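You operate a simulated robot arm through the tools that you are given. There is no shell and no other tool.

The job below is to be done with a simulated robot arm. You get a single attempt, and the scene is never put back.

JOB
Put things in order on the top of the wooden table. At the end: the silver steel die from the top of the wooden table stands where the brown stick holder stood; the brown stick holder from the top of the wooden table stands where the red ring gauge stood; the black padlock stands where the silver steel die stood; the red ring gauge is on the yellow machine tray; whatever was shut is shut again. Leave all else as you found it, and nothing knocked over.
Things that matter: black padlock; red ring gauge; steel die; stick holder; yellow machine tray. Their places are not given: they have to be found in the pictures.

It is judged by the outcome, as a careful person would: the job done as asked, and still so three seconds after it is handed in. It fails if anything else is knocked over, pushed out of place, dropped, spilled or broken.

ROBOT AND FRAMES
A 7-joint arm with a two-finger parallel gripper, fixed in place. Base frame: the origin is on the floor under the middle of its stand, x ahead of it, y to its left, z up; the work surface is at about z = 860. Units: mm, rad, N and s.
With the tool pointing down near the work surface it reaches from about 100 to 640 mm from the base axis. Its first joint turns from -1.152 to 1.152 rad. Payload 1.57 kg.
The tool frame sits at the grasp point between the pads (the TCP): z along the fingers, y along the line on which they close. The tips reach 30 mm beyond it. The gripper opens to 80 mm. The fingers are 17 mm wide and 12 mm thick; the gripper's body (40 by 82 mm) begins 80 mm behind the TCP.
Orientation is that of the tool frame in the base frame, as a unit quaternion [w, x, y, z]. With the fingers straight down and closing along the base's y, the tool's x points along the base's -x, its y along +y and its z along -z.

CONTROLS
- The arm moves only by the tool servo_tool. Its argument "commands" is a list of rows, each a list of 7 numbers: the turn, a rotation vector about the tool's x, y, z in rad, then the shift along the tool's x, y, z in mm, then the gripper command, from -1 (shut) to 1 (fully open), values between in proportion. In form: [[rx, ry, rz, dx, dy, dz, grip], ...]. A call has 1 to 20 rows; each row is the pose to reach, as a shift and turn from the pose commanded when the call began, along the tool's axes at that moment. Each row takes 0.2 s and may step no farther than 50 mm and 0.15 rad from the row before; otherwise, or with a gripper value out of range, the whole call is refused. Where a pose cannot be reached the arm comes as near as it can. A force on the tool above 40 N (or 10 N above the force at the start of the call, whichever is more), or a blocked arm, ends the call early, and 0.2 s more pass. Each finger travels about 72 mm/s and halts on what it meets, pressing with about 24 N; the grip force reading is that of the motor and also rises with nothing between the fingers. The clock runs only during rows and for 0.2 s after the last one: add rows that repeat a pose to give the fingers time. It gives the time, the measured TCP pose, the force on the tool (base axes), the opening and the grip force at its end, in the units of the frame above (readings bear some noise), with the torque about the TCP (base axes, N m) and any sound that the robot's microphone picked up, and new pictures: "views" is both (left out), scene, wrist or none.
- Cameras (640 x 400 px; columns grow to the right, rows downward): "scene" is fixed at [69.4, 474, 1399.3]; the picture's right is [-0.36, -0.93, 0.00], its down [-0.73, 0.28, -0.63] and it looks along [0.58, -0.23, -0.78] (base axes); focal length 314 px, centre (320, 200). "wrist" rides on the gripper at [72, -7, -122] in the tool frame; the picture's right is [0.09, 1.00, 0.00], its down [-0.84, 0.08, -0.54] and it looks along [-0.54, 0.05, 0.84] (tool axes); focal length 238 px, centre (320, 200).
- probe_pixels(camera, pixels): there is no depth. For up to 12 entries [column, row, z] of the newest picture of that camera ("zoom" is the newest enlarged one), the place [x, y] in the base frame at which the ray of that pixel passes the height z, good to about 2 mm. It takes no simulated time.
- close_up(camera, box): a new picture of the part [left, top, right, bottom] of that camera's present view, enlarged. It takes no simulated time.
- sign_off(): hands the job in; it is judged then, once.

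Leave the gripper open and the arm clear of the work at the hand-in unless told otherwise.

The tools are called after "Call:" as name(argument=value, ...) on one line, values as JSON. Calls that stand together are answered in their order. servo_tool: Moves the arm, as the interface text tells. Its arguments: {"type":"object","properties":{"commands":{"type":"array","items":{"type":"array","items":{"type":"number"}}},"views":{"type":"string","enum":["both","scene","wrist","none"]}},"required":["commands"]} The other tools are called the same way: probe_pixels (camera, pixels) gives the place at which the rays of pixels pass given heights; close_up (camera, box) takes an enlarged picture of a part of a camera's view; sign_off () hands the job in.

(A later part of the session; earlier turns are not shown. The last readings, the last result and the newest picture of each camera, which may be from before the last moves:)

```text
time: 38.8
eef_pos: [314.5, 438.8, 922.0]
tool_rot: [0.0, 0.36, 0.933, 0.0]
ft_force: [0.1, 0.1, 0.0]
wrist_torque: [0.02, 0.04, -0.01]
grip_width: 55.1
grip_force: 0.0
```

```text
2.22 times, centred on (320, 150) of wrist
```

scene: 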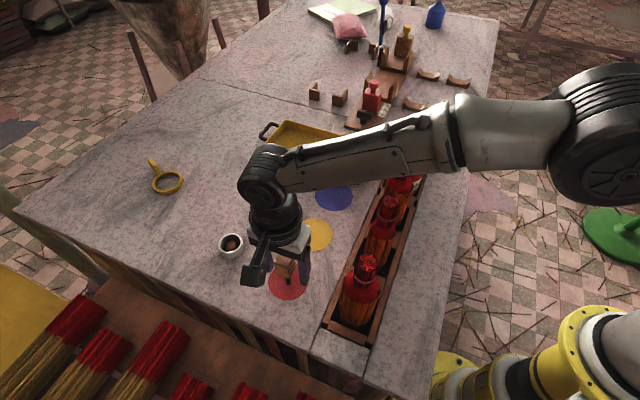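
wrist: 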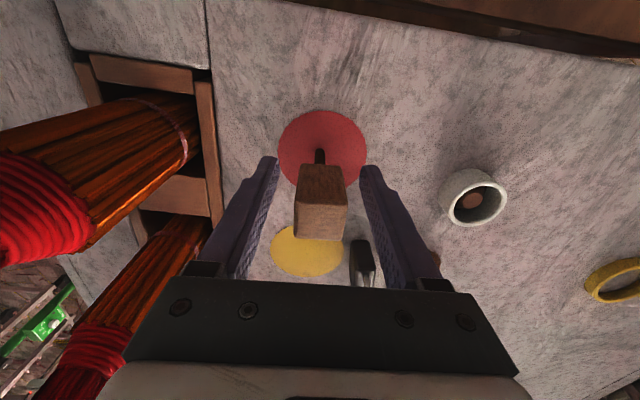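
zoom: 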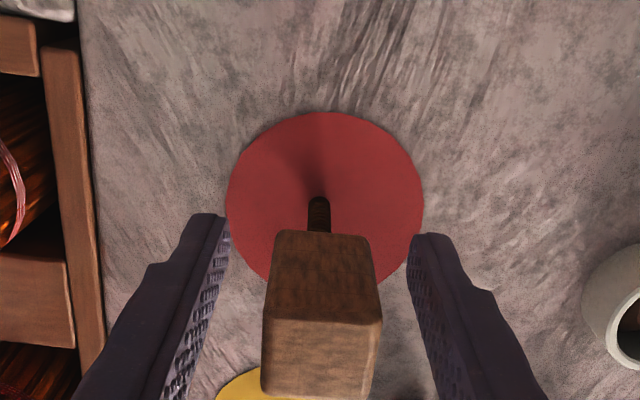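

The holder stands on its own, and the fingers are clear on both sides. I'll rise straight up to about z=1070.

Call:
servo_tool(commands=[[0, 0, 0, 0, 0, -10, 0.375], [0, 0, 0, 0, 0, -35, 0.375], [0, 0, 0, 0, 0, -70, 0.375], [0, 0, 0, 0, 0, -110, 0.375], [0, 0, 0, 0, 0, -148, 0.6], [0, 0, 0, 0, 0, -148, 1]])

Call:
close_up(camera="scene", box=[245, 225, 330, 305])

```text
time: 40.2
eef_pos: [312.8, 439.9, 1072.0]
tool_rot: [0.0, 0.36, 0.933, 0.001]
ft_force: [0.0, 0.5, 0.7]
wrist_torque: [0.0, 0.0, 0.0]
grip_width: 80.1
grip_force: 0.0
```

scene: 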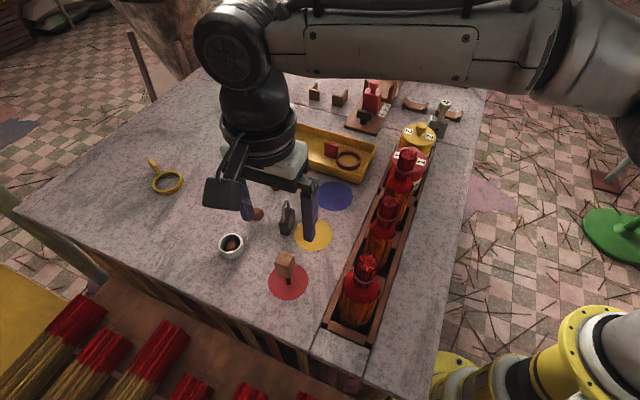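
wrist: 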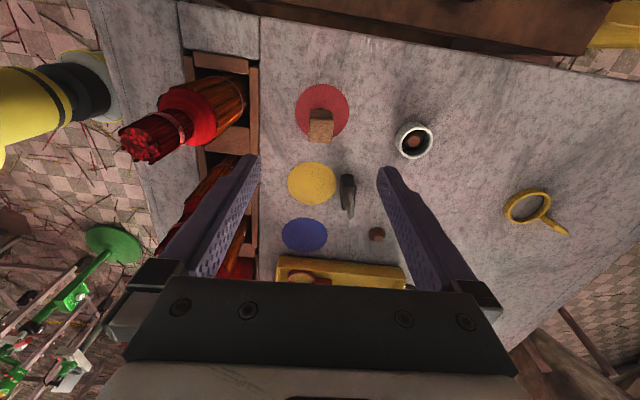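

```text
5.00 times, centred on (288, 265) of scene
```

zoom: 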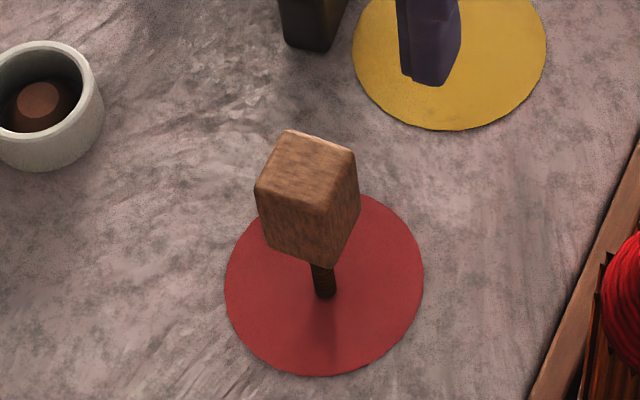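

Step 2 is done: the holder stands on the red pad. Now for the die. I'll travel at z≈1075 across to about (480,-60), turning the tool back to yaw 0 to look at the "4" die.

Call:
servo_tool(commands=[[0, 0, -0.05, -20, -11, -2, 1], [0, 0, -0.11, -55, -31, -4, 1], [0, 0, -0.17, -93, -52, -6, 1], [0, 0, -0.23, -132, -74, -6, 1], [0, 0, -0.29, -171, -96, -6, 1], [0, 0, -0.35, -210, -118, -6, 1], [0, 0, -0.41, -249, -140, -6, 1], [0, 0, -0.47, -288, -162, -6, 1], [0, 0, -0.53, -327, -184, -6, 1], [0, 0, -0.59, -366, -206, -6, 1], [0, 0, -0.65, -405, -228, -6, 1], [0, 0, -0.7, -440, -247, -6, 1], [0, 0, -0.737, -460, -258, -6, 1], [0, 0, -0.737, -460, -258, -6, 1]])

Call:
close_up(camera="wrist", box=[240, 100, 420, 270])

Call:
close_up(camera="scene", box=[385, 85, 475, 155])

```text
time: 43.2
eef_pos: [484.2, -62.6, 1076.6]
tool_rot: [0.0, -0.001, 1.0, 0.0]
ft_force: [0.7, 0.4, 0.3]
wrist_torque: [-0.02, 0.02, 0.03]
grip_width: 80.0
grip_force: 0.1
```

scene: 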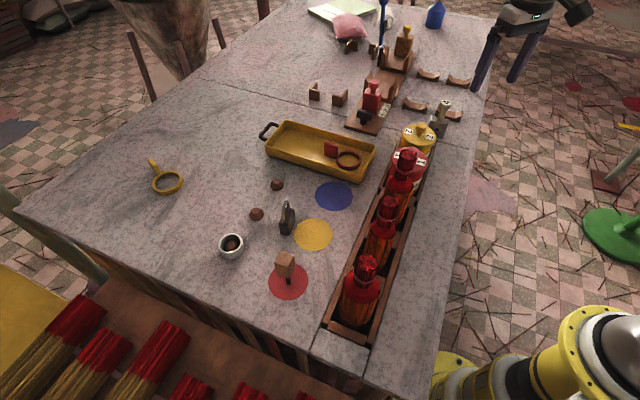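
wrist: 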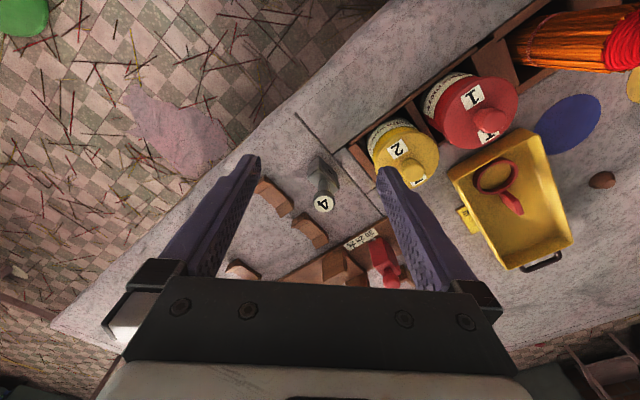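

```text
2.35 times, centred on (330, 185) of wrist
```

zoom: 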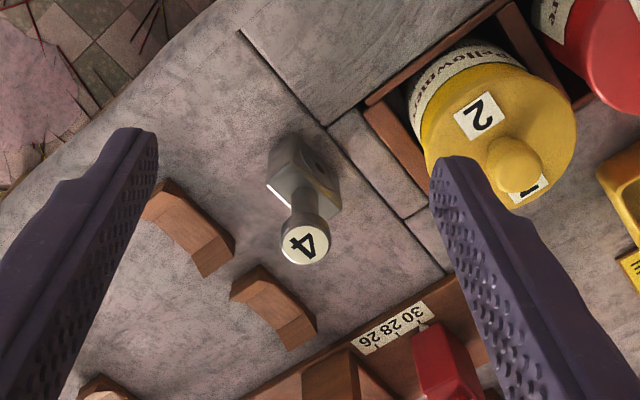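

```text
5.71 times, centred on (430, 120) of scene
```

zoom: 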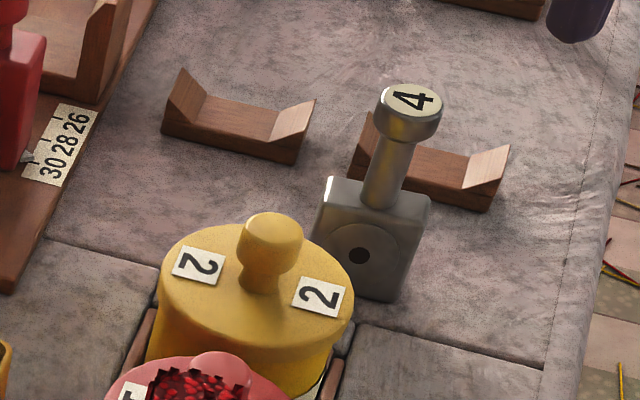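

The die is clear to see: a block with a hole on its front face, then a stem and a round cap marked 4. Next I'll enlarge it further.

Call:
close_up(camera="wrist", box=[295, 145, 350, 220])

Call:
close_up(camera="scene", box=[415, 95, 460, 145])

```text
5.33 times, centred on (322, 182) of wrist
```

zoom: 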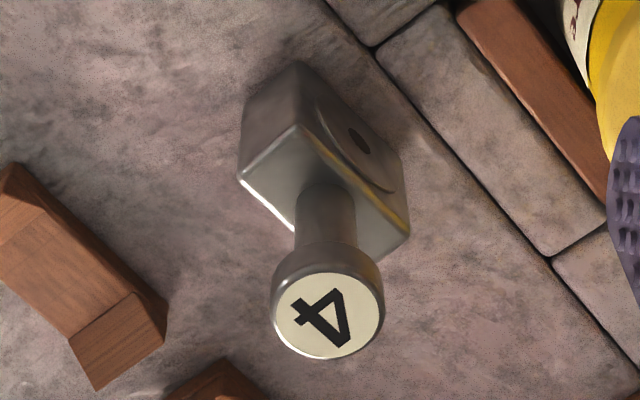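

```text
8.00 times, centred on (438, 120) of scene
```

zoom: 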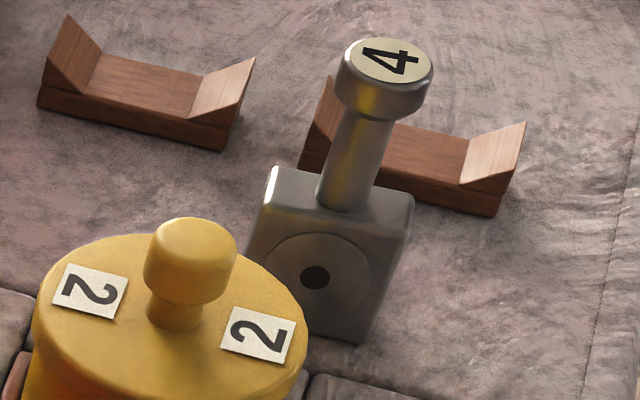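

Triangulated die geometry:
- Centre is about (569.5,-50.5).
- Block is about 41×21×51 mm, with its long side at ~49°.
- Cap is about 26 mm wide, with its top at z≈956.

The cap is wider than the block is thick, so I'll grasp across the 41 mm side, with the tool at yaw about -41°. First I'll hover above it.

Call:
servo_tool(commands=[[0, 0, 0.12, -14, 2, 0, 1], [0, 0, 0.24, -28, 4, 0, 1], [0, 0, 0.36, -42, 6, 0, 1], [0, 0, 0.48, -56, 8, 0, 1], [0, 0, 0.6, -70, 10, 0, 1], [0, 0, 0.716, -85, 12, 0, 1], [0, 0, 0.716, -85, 12, 30, 1], [0, 0, 0.716, -85, 12, 50, 1], [0, 0, 0.716, -85, 12, 50, 1]])

Call:
close_up(camera="wrist", box=[250, 80, 400, 230])

Call:
close_up(camera="scene", box=[385, 50, 485, 155])

```text
time: 45.2
eef_pos: [567.6, -48.9, 1026.3]
tool_rot: [0.0, 0.351, 0.936, 0.0]
ft_force: [-0.4, 0.1, 0.2]
wrist_torque: [0.03, -0.04, 0.01]
grip_width: 80.1
grip_force: 0.0
```

scene: 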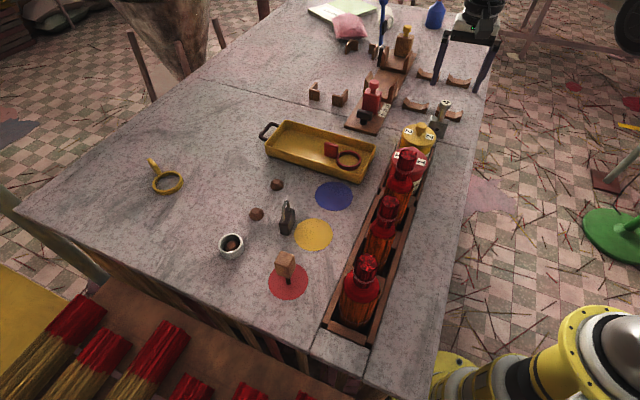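
wrist: 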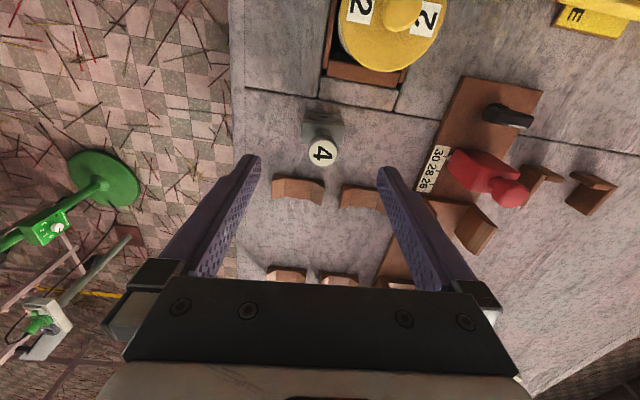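

```text
2.67 times, centred on (325, 155) of wrist
```

zoom: 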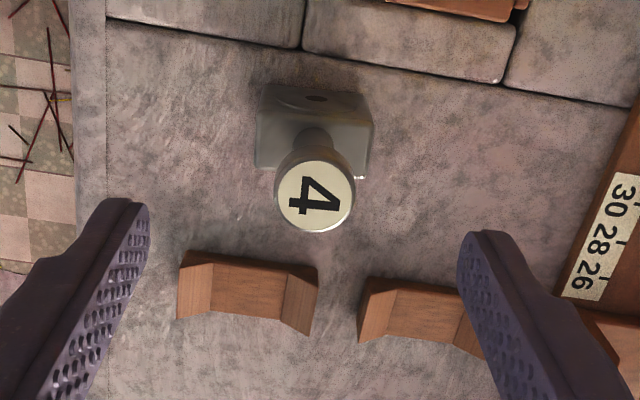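

```text
3.81 times, centred on (435, 102) of scene
```

zoom: 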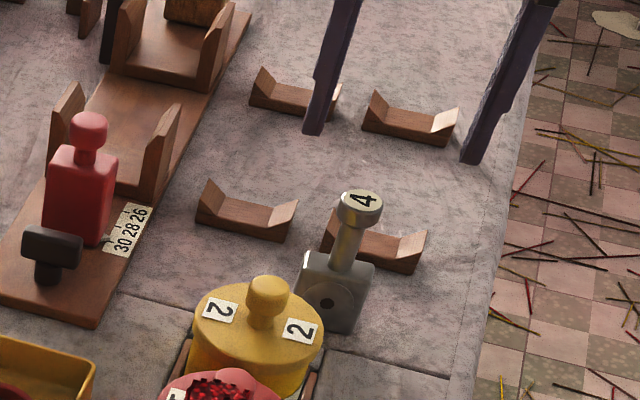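

I'm hovering close to centred. I'll take a sharper close-up to measure the die's yaw and offset.

Call:
close_up(camera="wrist", box=[295, 110, 350, 170])

```text
6.67 times, centred on (322, 140) of wrist
```

zoom: 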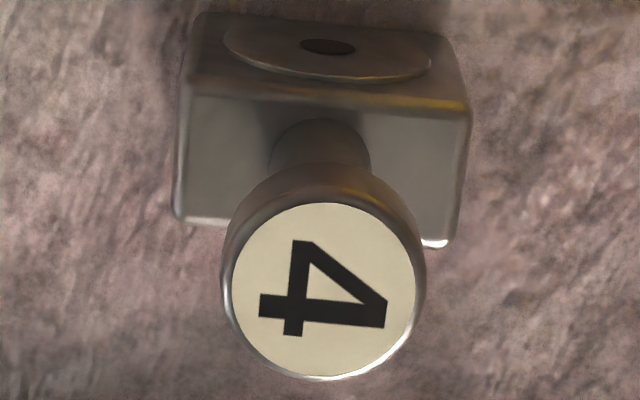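

The die is aligned within 0.01 rad and off by about (-1.9,+1.7) mm in tool x/y. I'll correct that, narrow the opening to 64 mm, and come down partway to check.

Call:
servo_tool(commands=[[0, 0, 0, -1.9, 1.7, 0, 0.6], [0, 0, 0, -1.9, 1.7, 30, 0.6], [0, 0, 0, -1.9, 1.7, 55, 0.6], [0, 0, 0, -1.9, 1.7, 70, 0.6], [0, 0, 0, -1.9, 1.7, 70, 0.6]])

Call:
close_up(camera="wrist", box=[240, 80, 400, 250])

Call:
close_up(camera="scene", box=[385, 50, 485, 155])

```text
time: 46.4
eef_pos: [570.4, -47.5, 956.0]
tool_rot: [0.0, 0.35, 0.937, 0.0]
ft_force: [0.8, -0.2, 0.0]
wrist_torque: [0.01, 0.01, 0.02]
grip_width: 63.9
grip_force: 0.1
```

scene: 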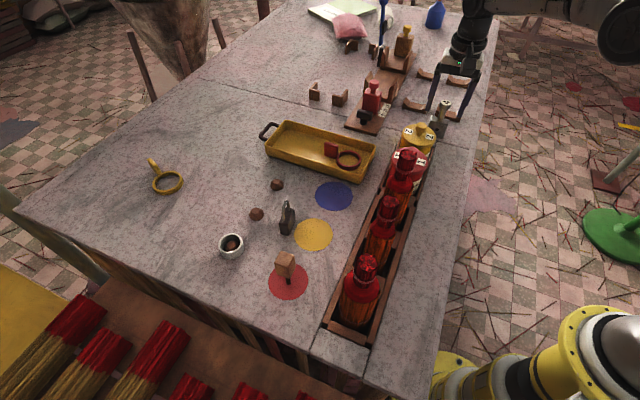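
wrist: 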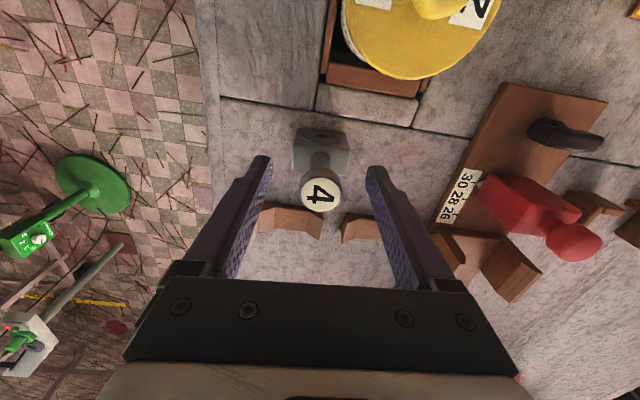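

```text
2.35 times, centred on (320, 165) of wrist
```

zoom: 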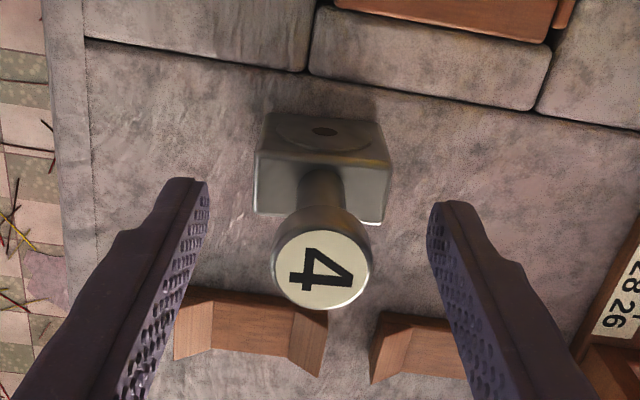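

```text
3.81 times, centred on (435, 102) of scene
```

zoom: 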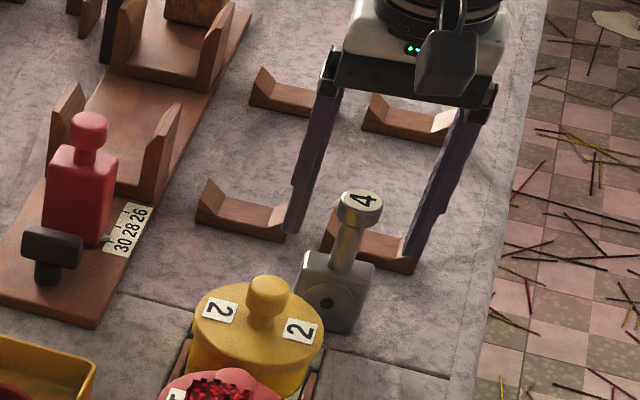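

The die is centred: the block and cap centres straddle the axis within 2 mm. Down 58 mm more to TCP z≈898, then I'll close gently on the block's ends.

Call:
servo_tool(commands=[[0, 0, 0, 0, 0, 25, 0.6], [0, 0, 0, 0, 0, 45, 0.6], [0, 0, 0, 0, 0, 55, 0.6], [0, 0, 0, 0, 0, 58, 0.6], [0, 0, 0, 0, 0, 58, 0.3], [0, 0, 0, 0, 0, 58, 0.15], [0, 0, 0, 0, 0, 58, 0.08], [0, 0, 0, 0, 0, 58, 0.0], [0, 0, 0, 0, 0, 58, -0.3], [0, 0, 0, 0, 0, 58, -1], [0, 0, 0, 0, 0, 58, -1]])

Call:
close_up(camera="wrist", box=[240, 80, 400, 250])

Call:
close_up(camera="scene", box=[385, 50, 485, 155])

```text
time: 48.8
eef_pos: [569.8, -48.5, 897.0]
tool_rot: [-0.001, 0.351, 0.936, 0.0]
ft_force: [0.8, 1.4, 0.8]
wrist_torque: [0.03, -0.11, 0.07]
grip_width: 45.9
grip_force: 24.2
```

scene: 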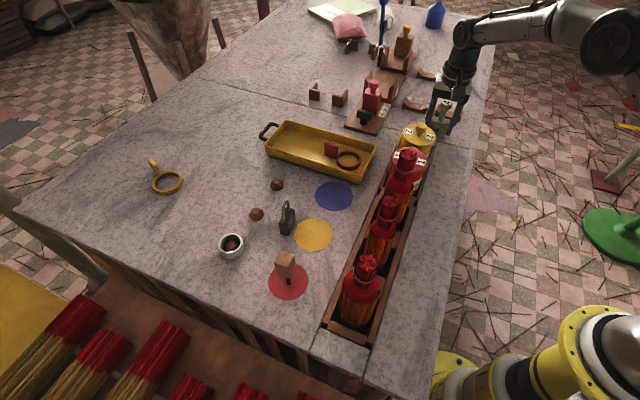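
wrist: 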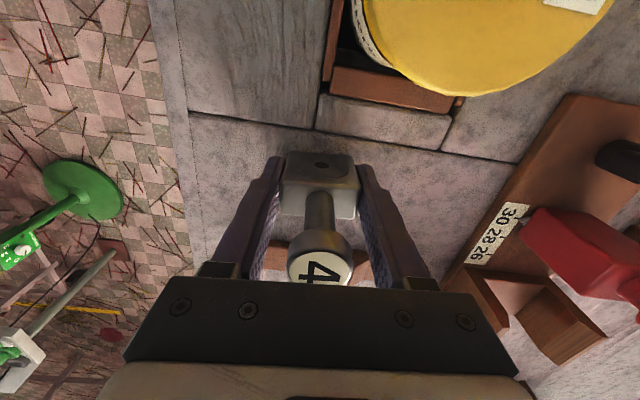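

```text
2.35 times, centred on (320, 165) of wrist
```

zoom: 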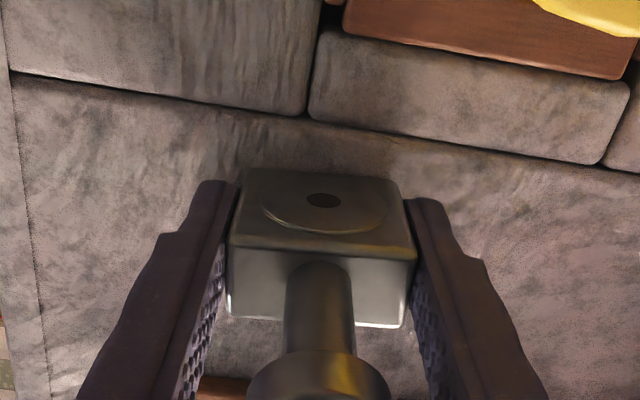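

```text
3.81 times, centred on (435, 102) of scene
```

zoom: 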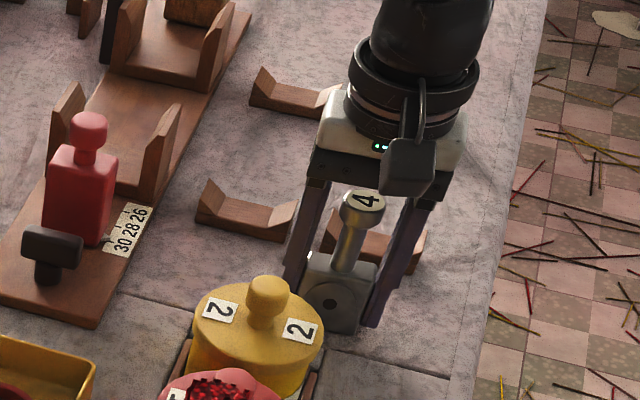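

The die is gripped at 45.9 mm. Its place in TCP terms is about (568.5,-47), since the block centre is about 2 mm off in tool x. I'll lift it straight up to about z=1075.

Call:
servo_tool(commands=[[0, 0, 0, 0, 0, -4, -1], [0, 0, 0, 0, 0, -15, -1], [0, 0, 0, 0, 0, -40, -1], [0, 0, 0, 0, 0, -75, -1], [0, 0, 0, 0, 0, -110, -1], [0, 0, 0, 0, 0, -145, -1], [0, 0, 0, 0, 0, -172, -1], [0, 0, 0, 0, 0, -178, -1], [0, 0, 0, 0, 0, -178, -1]])

Call:
close_up(camera="wrist", box=[240, 80, 400, 250])

```text
time: 50.8
eef_pos: [569.8, -48.8, 1074.7]
tool_rot: [0.0, 0.35, 0.937, -0.001]
ft_force: [-0.9, 0.3, -4.3]
wrist_torque: [0.01, -0.03, -0.02]
grip_width: 46.0
grip_force: 24.2
```

scene: 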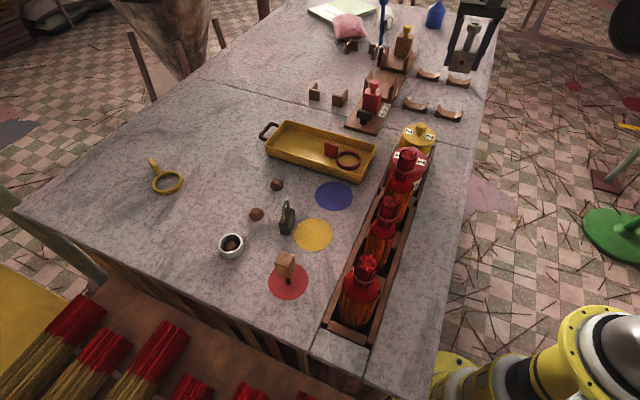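
wrist: 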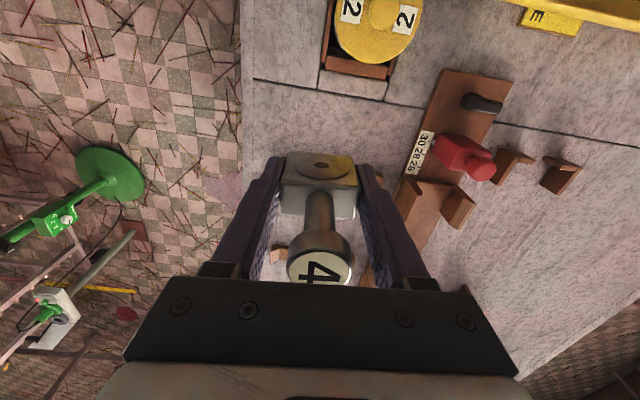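

```text
2.35 times, centred on (320, 165) of wrist
```

zoom: 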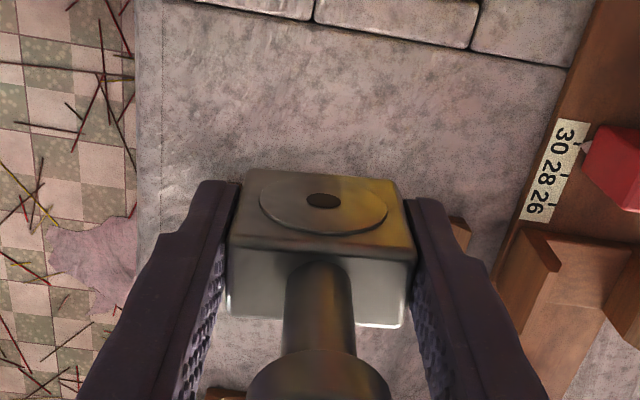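

The die is held firmly (about 4.3 N weight). I'll carry it at this height to above the holder's old spot, TCP target (419.2,301.7).

Call:
servo_tool(commands=[[0, 0, 0, 18, 9, 0, -1], [0, 0, 0, 50, 24, 0, -1], [0, 0, 0, 88, 42, 0, -1], [0, 0, 0, 126, 61, 0, -1], [0, 0, 0, 164, 79, 0, -1], [0, 0, 0, 202, 97, 0, -1], [0, 0, 0, 240, 116, 0, -1], [0, 0, 0, 278, 134, 0, -1], [0, 0, 0, 310, 149, 0, -1], [0, 0, 0, 332, 160, 0, -1], [0, 0, 0, 343.5, 165.6, 0, -1], [0, 0, 0, 343.5, 165.6, 0, -1]])

Call:
close_up(camera="wrist", box=[220, 60, 420, 240])

```text
time: 53.4
eef_pos: [417.6, 303.7, 1078.3]
tool_rot: [0.0, 0.35, 0.937, 0.001]
ft_force: [-0.3, 0.0, -4.9]
wrist_torque: [0.01, 0.01, 0.02]
grip_width: 45.7
grip_force: 24.0
```

scene: 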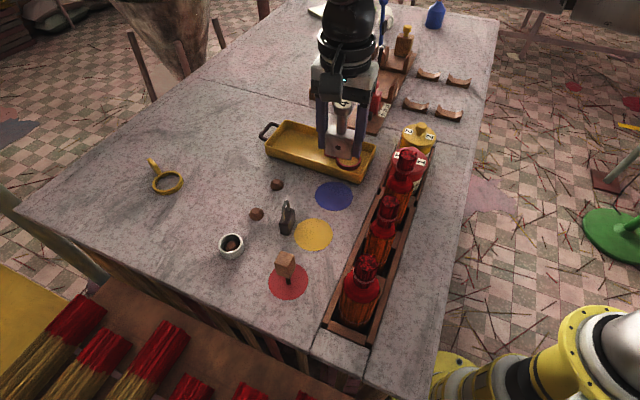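
wrist: 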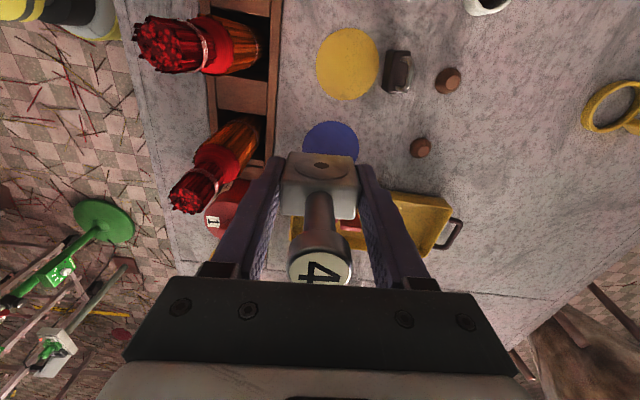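

```text
2.22 times, centred on (320, 150) of wrist
```

zoom: 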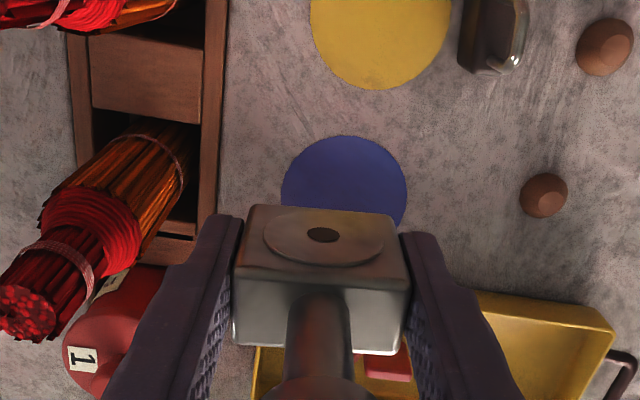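

Position reads (417.6,303.7), within noise of the target. I'll lower 168 mm, stopping about 10 mm above the table, and compare with the holder's old footprint at scene px (335,217).

Call:
servo_tool(commands=[[0, 0, 0, 0, 0, 25, -1], [0, 0, 0, 0, 0, 60, -1], [0, 0, 0, 0, 0, 95, -1], [0, 0, 0, 0, 0, 130, -1], [0, 0, 0, 0, 0, 155, -1], [0, 0, 0, 0, 0, 168, -1], [0, 0, 0, 0, 0, 168, -1]])

Call:
close_up(camera="scene", box=[295, 150, 380, 240])

Call:
close_up(camera="wrist", box=[220, 20, 420, 200])

```text
time: 55.0
eef_pos: [419.0, 300.3, 908.0]
tool_rot: [-0.001, 0.35, 0.937, -0.001]
ft_force: [0.1, 0.6, -4.2]
wrist_torque: [0.0, 0.02, 0.01]
grip_width: 45.6
grip_force: 24.6
```

scene: 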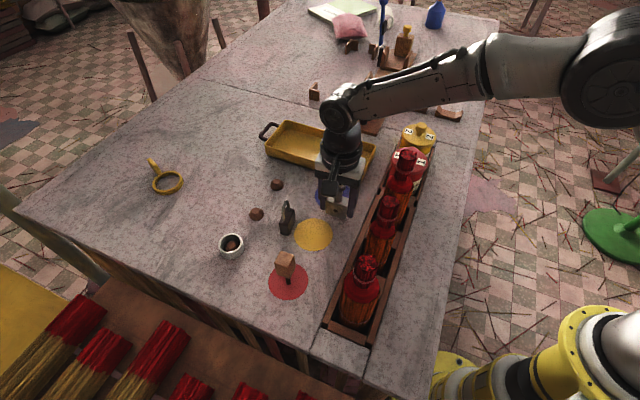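
wrist: 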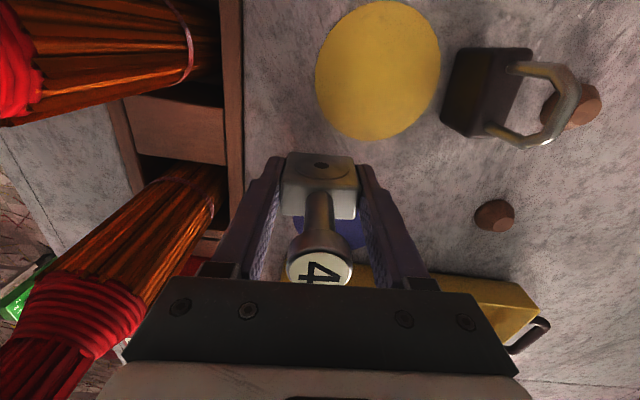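

```text
4.44 times, centred on (338, 195) of scene
```

zoom: 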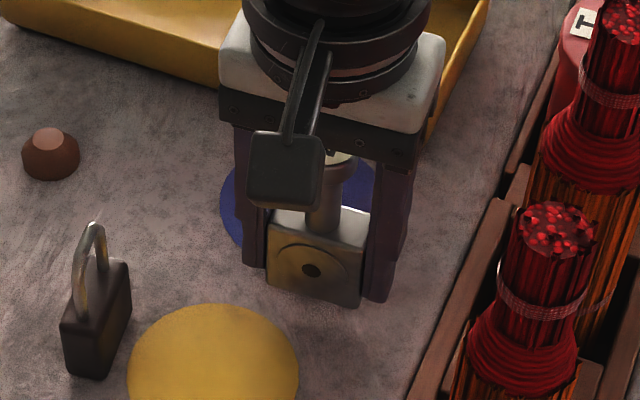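

```text
2.22 times, centred on (320, 110) of wrist
```

zoom: 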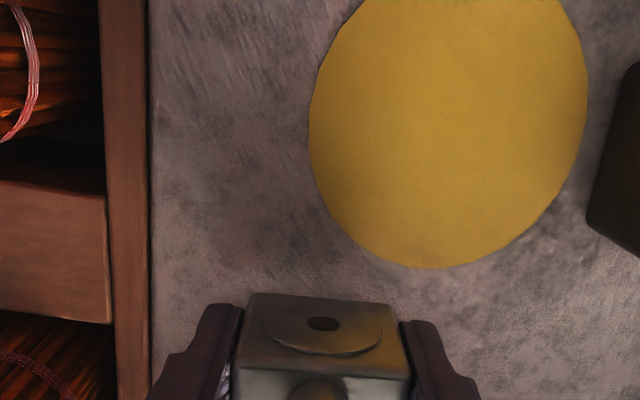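

I want to check the footprint alignment more precisely, so I'll enlarge the scene view around the die's base.

Call:
close_up(camera="scene", box=[315, 185, 360, 230])

Call:
probe_pixels(camera="scene", pixels=[[335.3, 218, 860], [336.6, 216.4, 871], [313, 234.5, 860]])

```text
8.89 times, centred on (338, 208) of scene
```

zoom: 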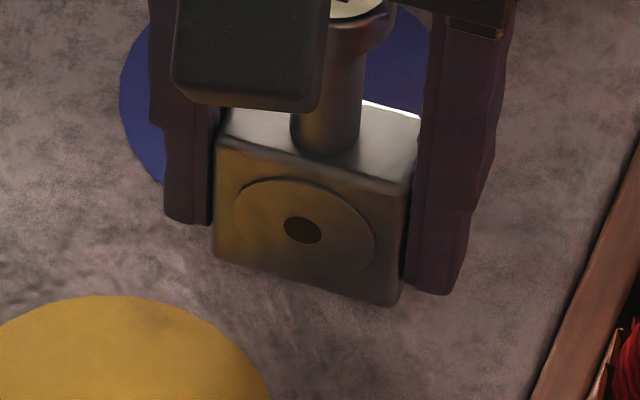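

```text
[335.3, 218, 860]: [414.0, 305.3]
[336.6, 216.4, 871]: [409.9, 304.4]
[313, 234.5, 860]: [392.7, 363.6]
```

The die is still about 10 mm up, so perspective clouds the comparison. I'll lower 8 mm more, to about 2 mm above the table, and compare its base directly with the old footprint in the same camera.

Call:
servo_tool(commands=[[0, 0, 0, 0, 0, 4, -1], [0, 0, 0, 0, 0, 8, -1], [0, 0, 0, 0, 0, 8, -1]])

Call:
close_up(camera="scene", box=[315, 185, 360, 230])

```text
time: 55.8
eef_pos: [417.7, 300.9, 899.0]
tool_rot: [0.0, 0.35, 0.937, 0.0]
ft_force: [-0.2, 0.6, -3.2]
wrist_torque: [0.02, 0.02, -0.02]
grip_width: 45.9
grip_force: 23.6
```

scene: 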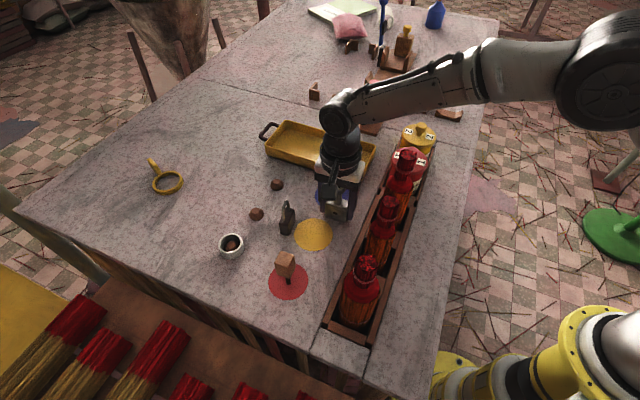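
wrist: 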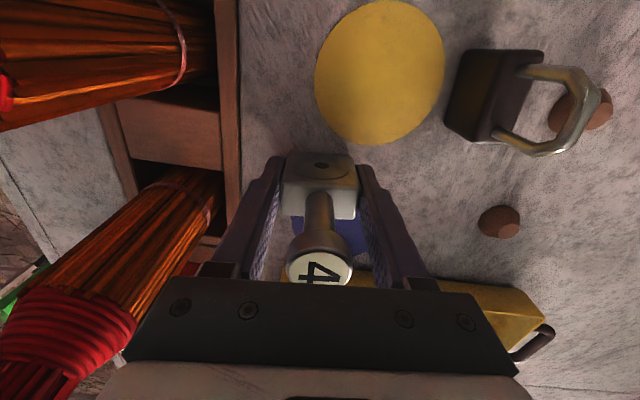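

```text
8.89 times, centred on (338, 208) of scene
```

zoom: 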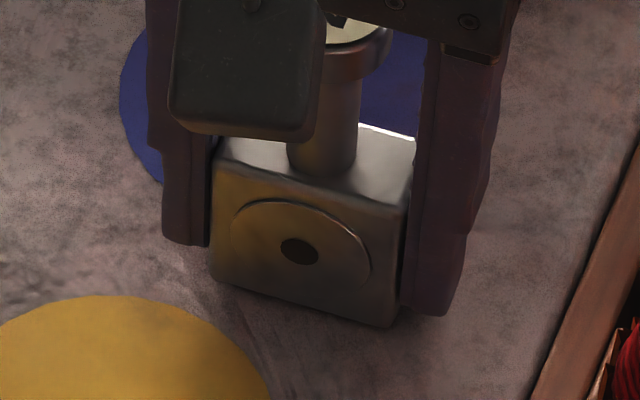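

Both cameras agree to within a few mm. I'll split the difference by shifting +1.5 mm in tool x and +2 mm in tool y, then lower the last millimetres until contact shows.

Call:
servo_tool(commands=[[0, 0, 0, 1.5, 2, 0, -1], [0, 0, 0, 1.5, 2, 1, -1], [0, 0, 0, 1.5, 2, 2, -1], [0, 0, 0, 1.5, 2, 2, -1]], views="none")

```text
time: 56.8
eef_pos: [420.1, 304.0, 898.7]
tool_rot: [-0.001, 0.351, 0.937, 0.0]
ft_force: [-0.1, 0.3, -3.5]
wrist_torque: [0.01, 0.03, -0.06]
grip_width: 46.2
grip_force: 24.1
```

The force is still -3.5 N (hanging), so there's no contact yet. I'll lower another 1 mm.

Call:
servo_tool(commands=[[0, 0, 0, 0, 0, 0.5, -1], [0, 0, 0, 0, 0, 1, -1], [0, 0, 0, 0, 0, 1, -1]], views="none")

```text
time: 57.6
eef_pos: [418.9, 304.9, 896.2]
tool_rot: [0.0, 0.35, 0.937, 0.0]
ft_force: [0.3, -0.4, -4.3]
wrist_torque: [-0.01, 0.02, -0.01]
grip_width: 46.1
grip_force: 23.7
```

Call:
servo_tool(commands=[[0, 0, 0, 0, 0, 0.5, -1], [0, 0, 0, 0, 0, 1, -1], [0, 0, 0, 0, 0, 1, -1]], views="none")

```text
time: 58.4
eef_pos: [418.2, 304.5, 896.9]
tool_rot: [-0.001, 0.349, 0.937, 0.0]
ft_force: [-1.8, 2.9, 3.5]
wrist_torque: [-0.05, 0.09, -0.05]
grip_width: 45.8
grip_force: 24.3
```

The force has flipped to +3.5 N, so the die touches the table. I'll ease off slightly and open in steps, then look.

Call:
servo_tool(commands=[[0, 0, 0, 0, 0, -0.5, -1], [0, 0, 0, 0, 0, -0.5, 0.16], [0, 0, 0, 0, 0, -0.5, 0.2], [0, 0, 0, 0, 0, -0.5, 0.35], [0, 0, 0, 0, 0, -0.5, 0.5], [0, 0, 0, 0, 0, -0.5, 0.6], [0, 0, 0, 0, 0, -0.5, 0.6]])

Call:
close_up(camera="scene", box=[305, 165, 370, 235])

Call:
close_up(camera="wrist", box=[220, 80, 420, 280])

```text
time: 60.0
eef_pos: [418.8, 304.7, 897.0]
tool_rot: [0.0, 0.351, 0.937, -0.001]
ft_force: [0.1, -0.7, -0.2]
wrist_torque: [0.01, -0.03, -0.02]
grip_width: 64.1
grip_force: 0.1
```

scene: 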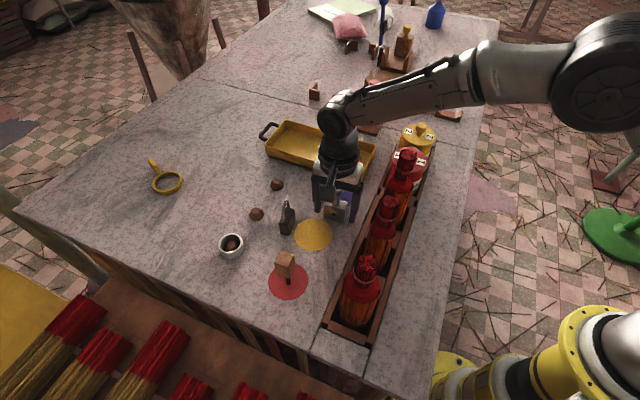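
wrist: 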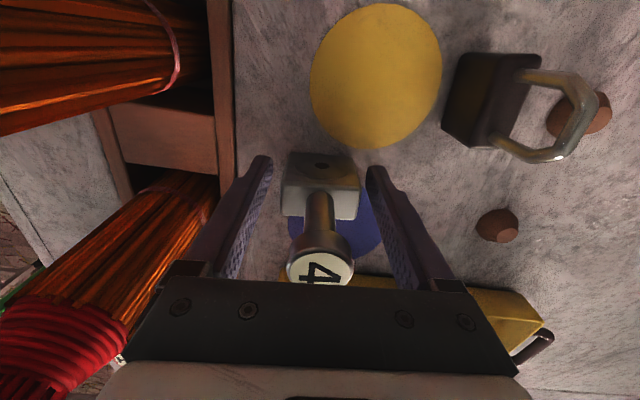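

```text
5.71 times, centred on (338, 200) of scene
```

zoom: 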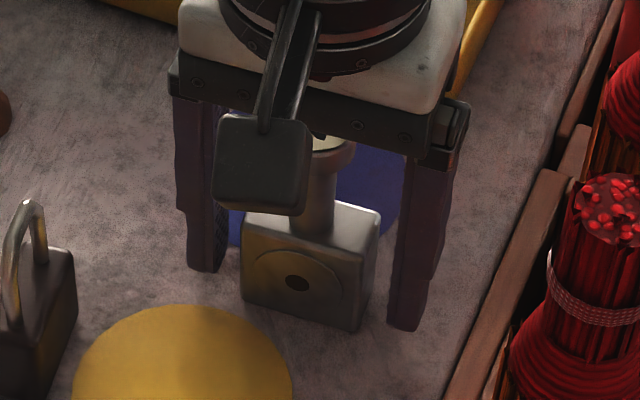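

```text
2.00 times, centred on (320, 180) of wrist
```

zoom: 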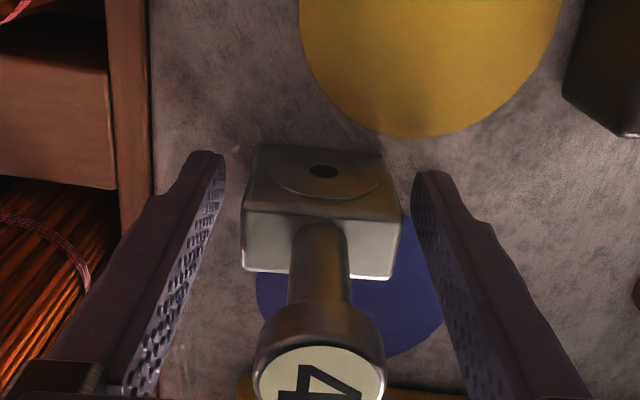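

The die stands by itself on the holder's old spot, within a few mm. I'll rise straight up, with the cap passing between the open fingers.

Call:
servo_tool(commands=[[0, 0, 0, 0, 0, -10, 0.6], [0, 0, 0, 0, 0, -35, 0.6], [0, 0, 0, 0, 0, -70, 0.6], [0, 0, 0, 0, 0, -110, 0.6], [0, 0, 0, 0, 0, -150, 0.8], [0, 0, 0, 0, 0, -178, 1], [0, 0, 0, 0, 0, -178, 1]])

Call:
close_up(camera="wrist", box=[330, 20, 480, 160])

Call:
close_up(camera="scene", box=[255, 180, 365, 300])

```text
time: 61.6
eef_pos: [418.6, 302.0, 1075.6]
tool_rot: [0.0, 0.351, 0.936, 0.0]
ft_force: [0.2, -0.6, -0.2]
wrist_torque: [0.01, 0.02, 0.01]
grip_width: 79.9
grip_force: 0.0
```

scene: 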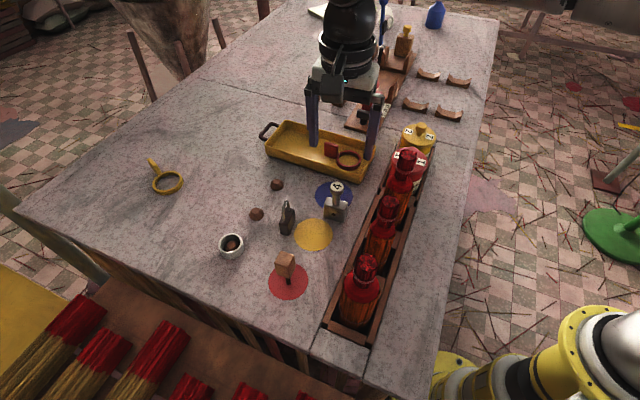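
wrist: 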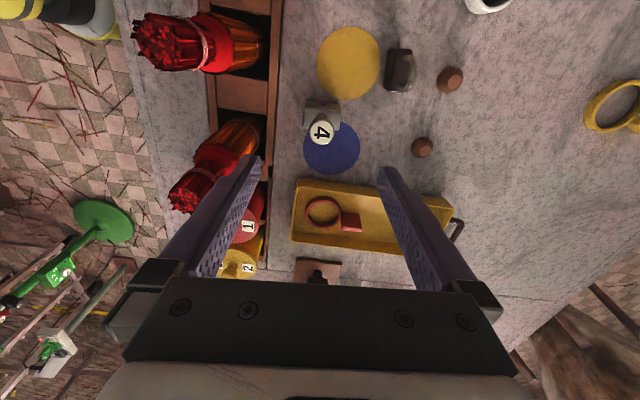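

```text
2.86 times, centred on (405, 90) of wrist
```

zoom: 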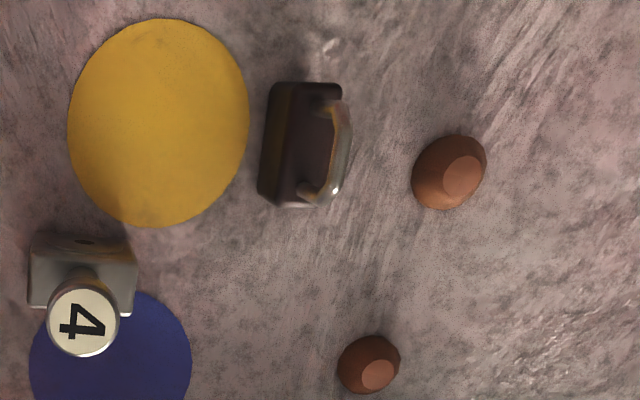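

```text
3.33 times, centred on (310, 240) of scene
```

zoom: 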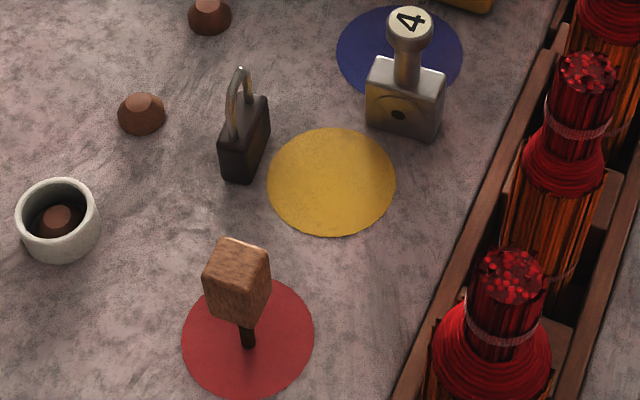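

Everything stands properly. Next is the padlock: its body lies along tool x at this yaw, so closing along tool y will grip its thickness. I'll hover over it at about (430,405).

Call:
servo_tool(commands=[[0, 0, 0, 20, 28, 0, 1], [0, 0, 0, 40, 56, 0, 1], [0, 0, 0, 58.6, 84.2, 0, 1], [0, 0, 0, 58.6, 84.2, 25, 1], [0, 0, 0, 58.6, 84.2, 45, 1], [0, 0, 0, 58.6, 84.2, 45, 1]])

Call:
close_up(camera="wrist", box=[280, 80, 380, 180])

```text
time: 63.0
eef_pos: [429.5, 406.0, 1028.6]
tool_rot: [0.0, 0.35, 0.937, 0.0]
ft_force: [-0.3, 0.2, 0.5]
wrist_torque: [-0.03, 0.01, -0.02]
grip_width: 80.0
grip_force: 0.0
```

scene: 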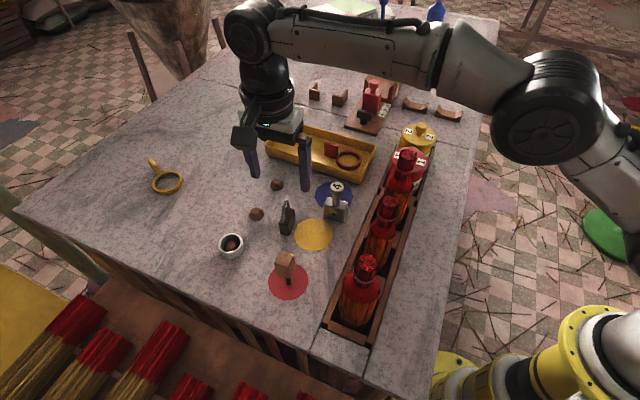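
wrist: 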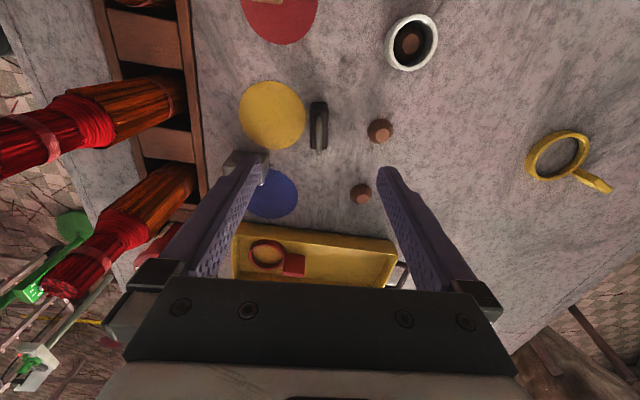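

```text
4.00 times, centred on (330, 130) of wrist
```

zoom: 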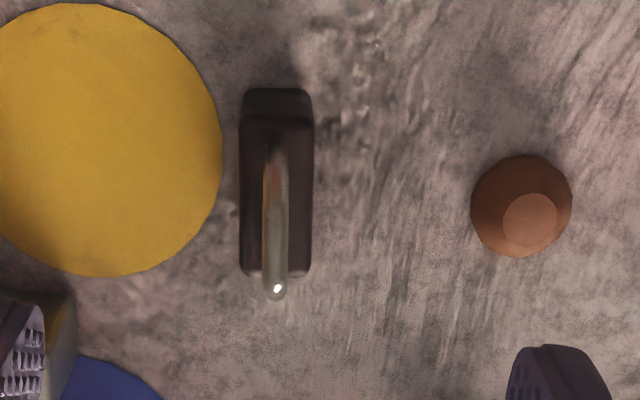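

The padlock body is centred in tool x and about 1.4 mm off in tool y, with a yaw difference of about -0.07 rad. The die stands 84 mm to one side, so I'll narrow the opening to 40 mm before descending.

Call:
servo_tool(commands=[[0, 0, -0.07, 0, -1.4, 0, 0.0], [0, 0, -0.07, 0, -1.4, 0, 0.0], [0, 0, -0.07, 0, -1.4, 35, 0.0], [0, 0, -0.07, 0, -1.4, 65, 0.0], [0, 0, -0.07, 0, -1.4, 65, 0.0]])

Call:
close_up(camera="wrist", box=[260, 90, 390, 230])

Call:
close_up(camera="scene", box=[250, 150, 350, 250])

```text
time: 64.2
eef_pos: [429.3, 404.1, 965.2]
tool_rot: [0.0, 0.316, 0.949, 0.0]
ft_force: [0.8, 0.4, 0.0]
wrist_torque: [0.0, -0.03, 0.0]
grip_width: 39.8
grip_force: 0.1
```

scene: 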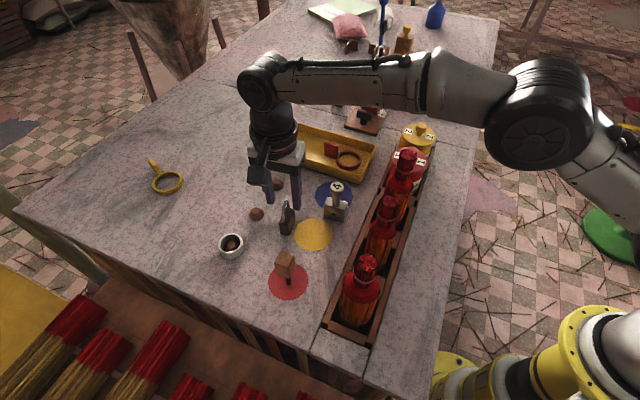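
wrist: 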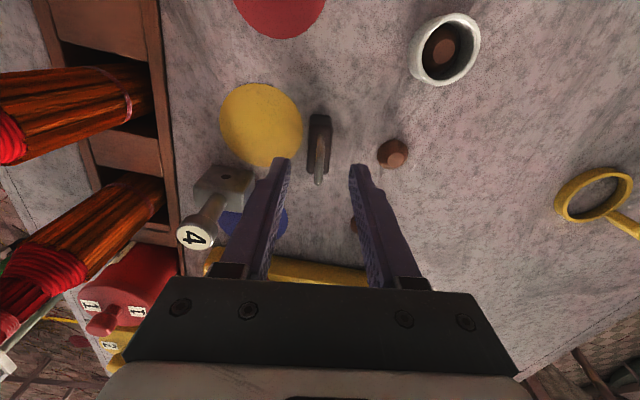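

```text
2.86 times, centred on (325, 160) of wrist
```

zoom: 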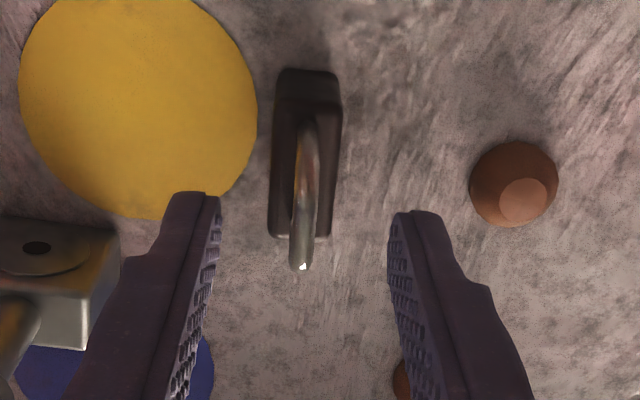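

```text
4.00 times, centred on (300, 200) of scene
```

zoom: 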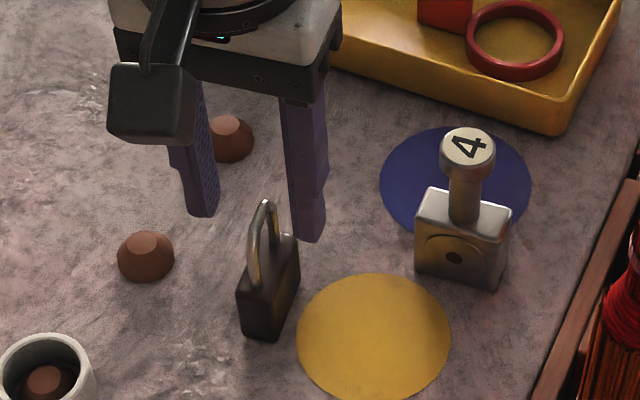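

The padlock is between the fingers, off by about 1 mm. I'll make the small correction, descend to TCP z≈894 (tips about 4 mm above the table, palm about 29 mm above the shackle), and close gradually.

Call:
servo_tool(commands=[[0, 0, -0.02, 1, -1, 25, 0.0], [0, 0, -0.02, 1, -1, 50, 0.0], [0, 0, -0.02, 1, -1, 64, 0.0], [0, 0, -0.02, 1, -1, 69, 0.0], [0, 0, -0.02, 1, -1, 69, -0.3], [0, 0, -0.02, 1, -1, 69, -0.45], [0, 0, -0.02, 1, -1, 69, -0.52], [0, 0, -0.02, 1, -1, 69, -0.6], [0, 0, -0.02, 1, -1, 69, -1], [0, 0, -0.02, 1, -1, 69, -1]])

Call:
close_up(camera="wrist", box=[250, 100, 400, 250])

Call:
close_up(camera="scene", box=[250, 150, 350, 250])

```text
time: 66.4
eef_pos: [427.5, 402.4, 895.6]
tool_rot: [0.0, 0.307, 0.952, 0.0]
ft_force: [-0.4, -0.6, 0.3]
wrist_torque: [0.0, -0.05, 0.01]
grip_width: 19.5
grip_force: 23.7
```

scene: 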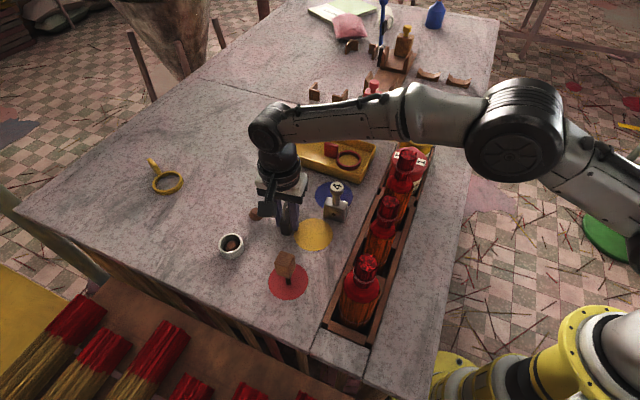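
wrist: 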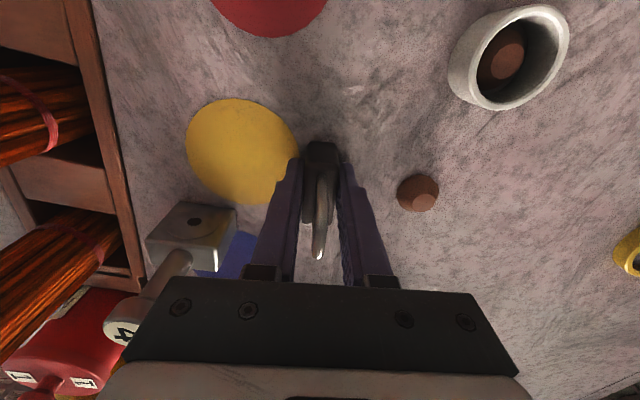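

```text
2.67 times, centred on (325, 175) of wrist
```

zoom: 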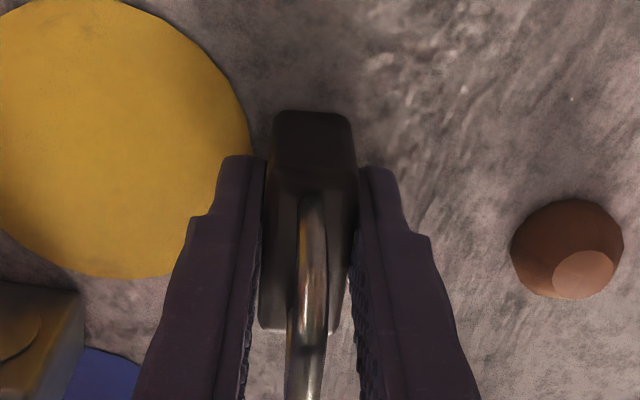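

```text
4.00 times, centred on (300, 200) of scene
```

zoom: 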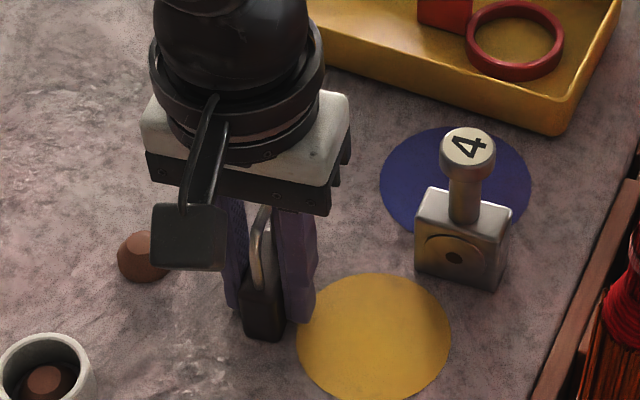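

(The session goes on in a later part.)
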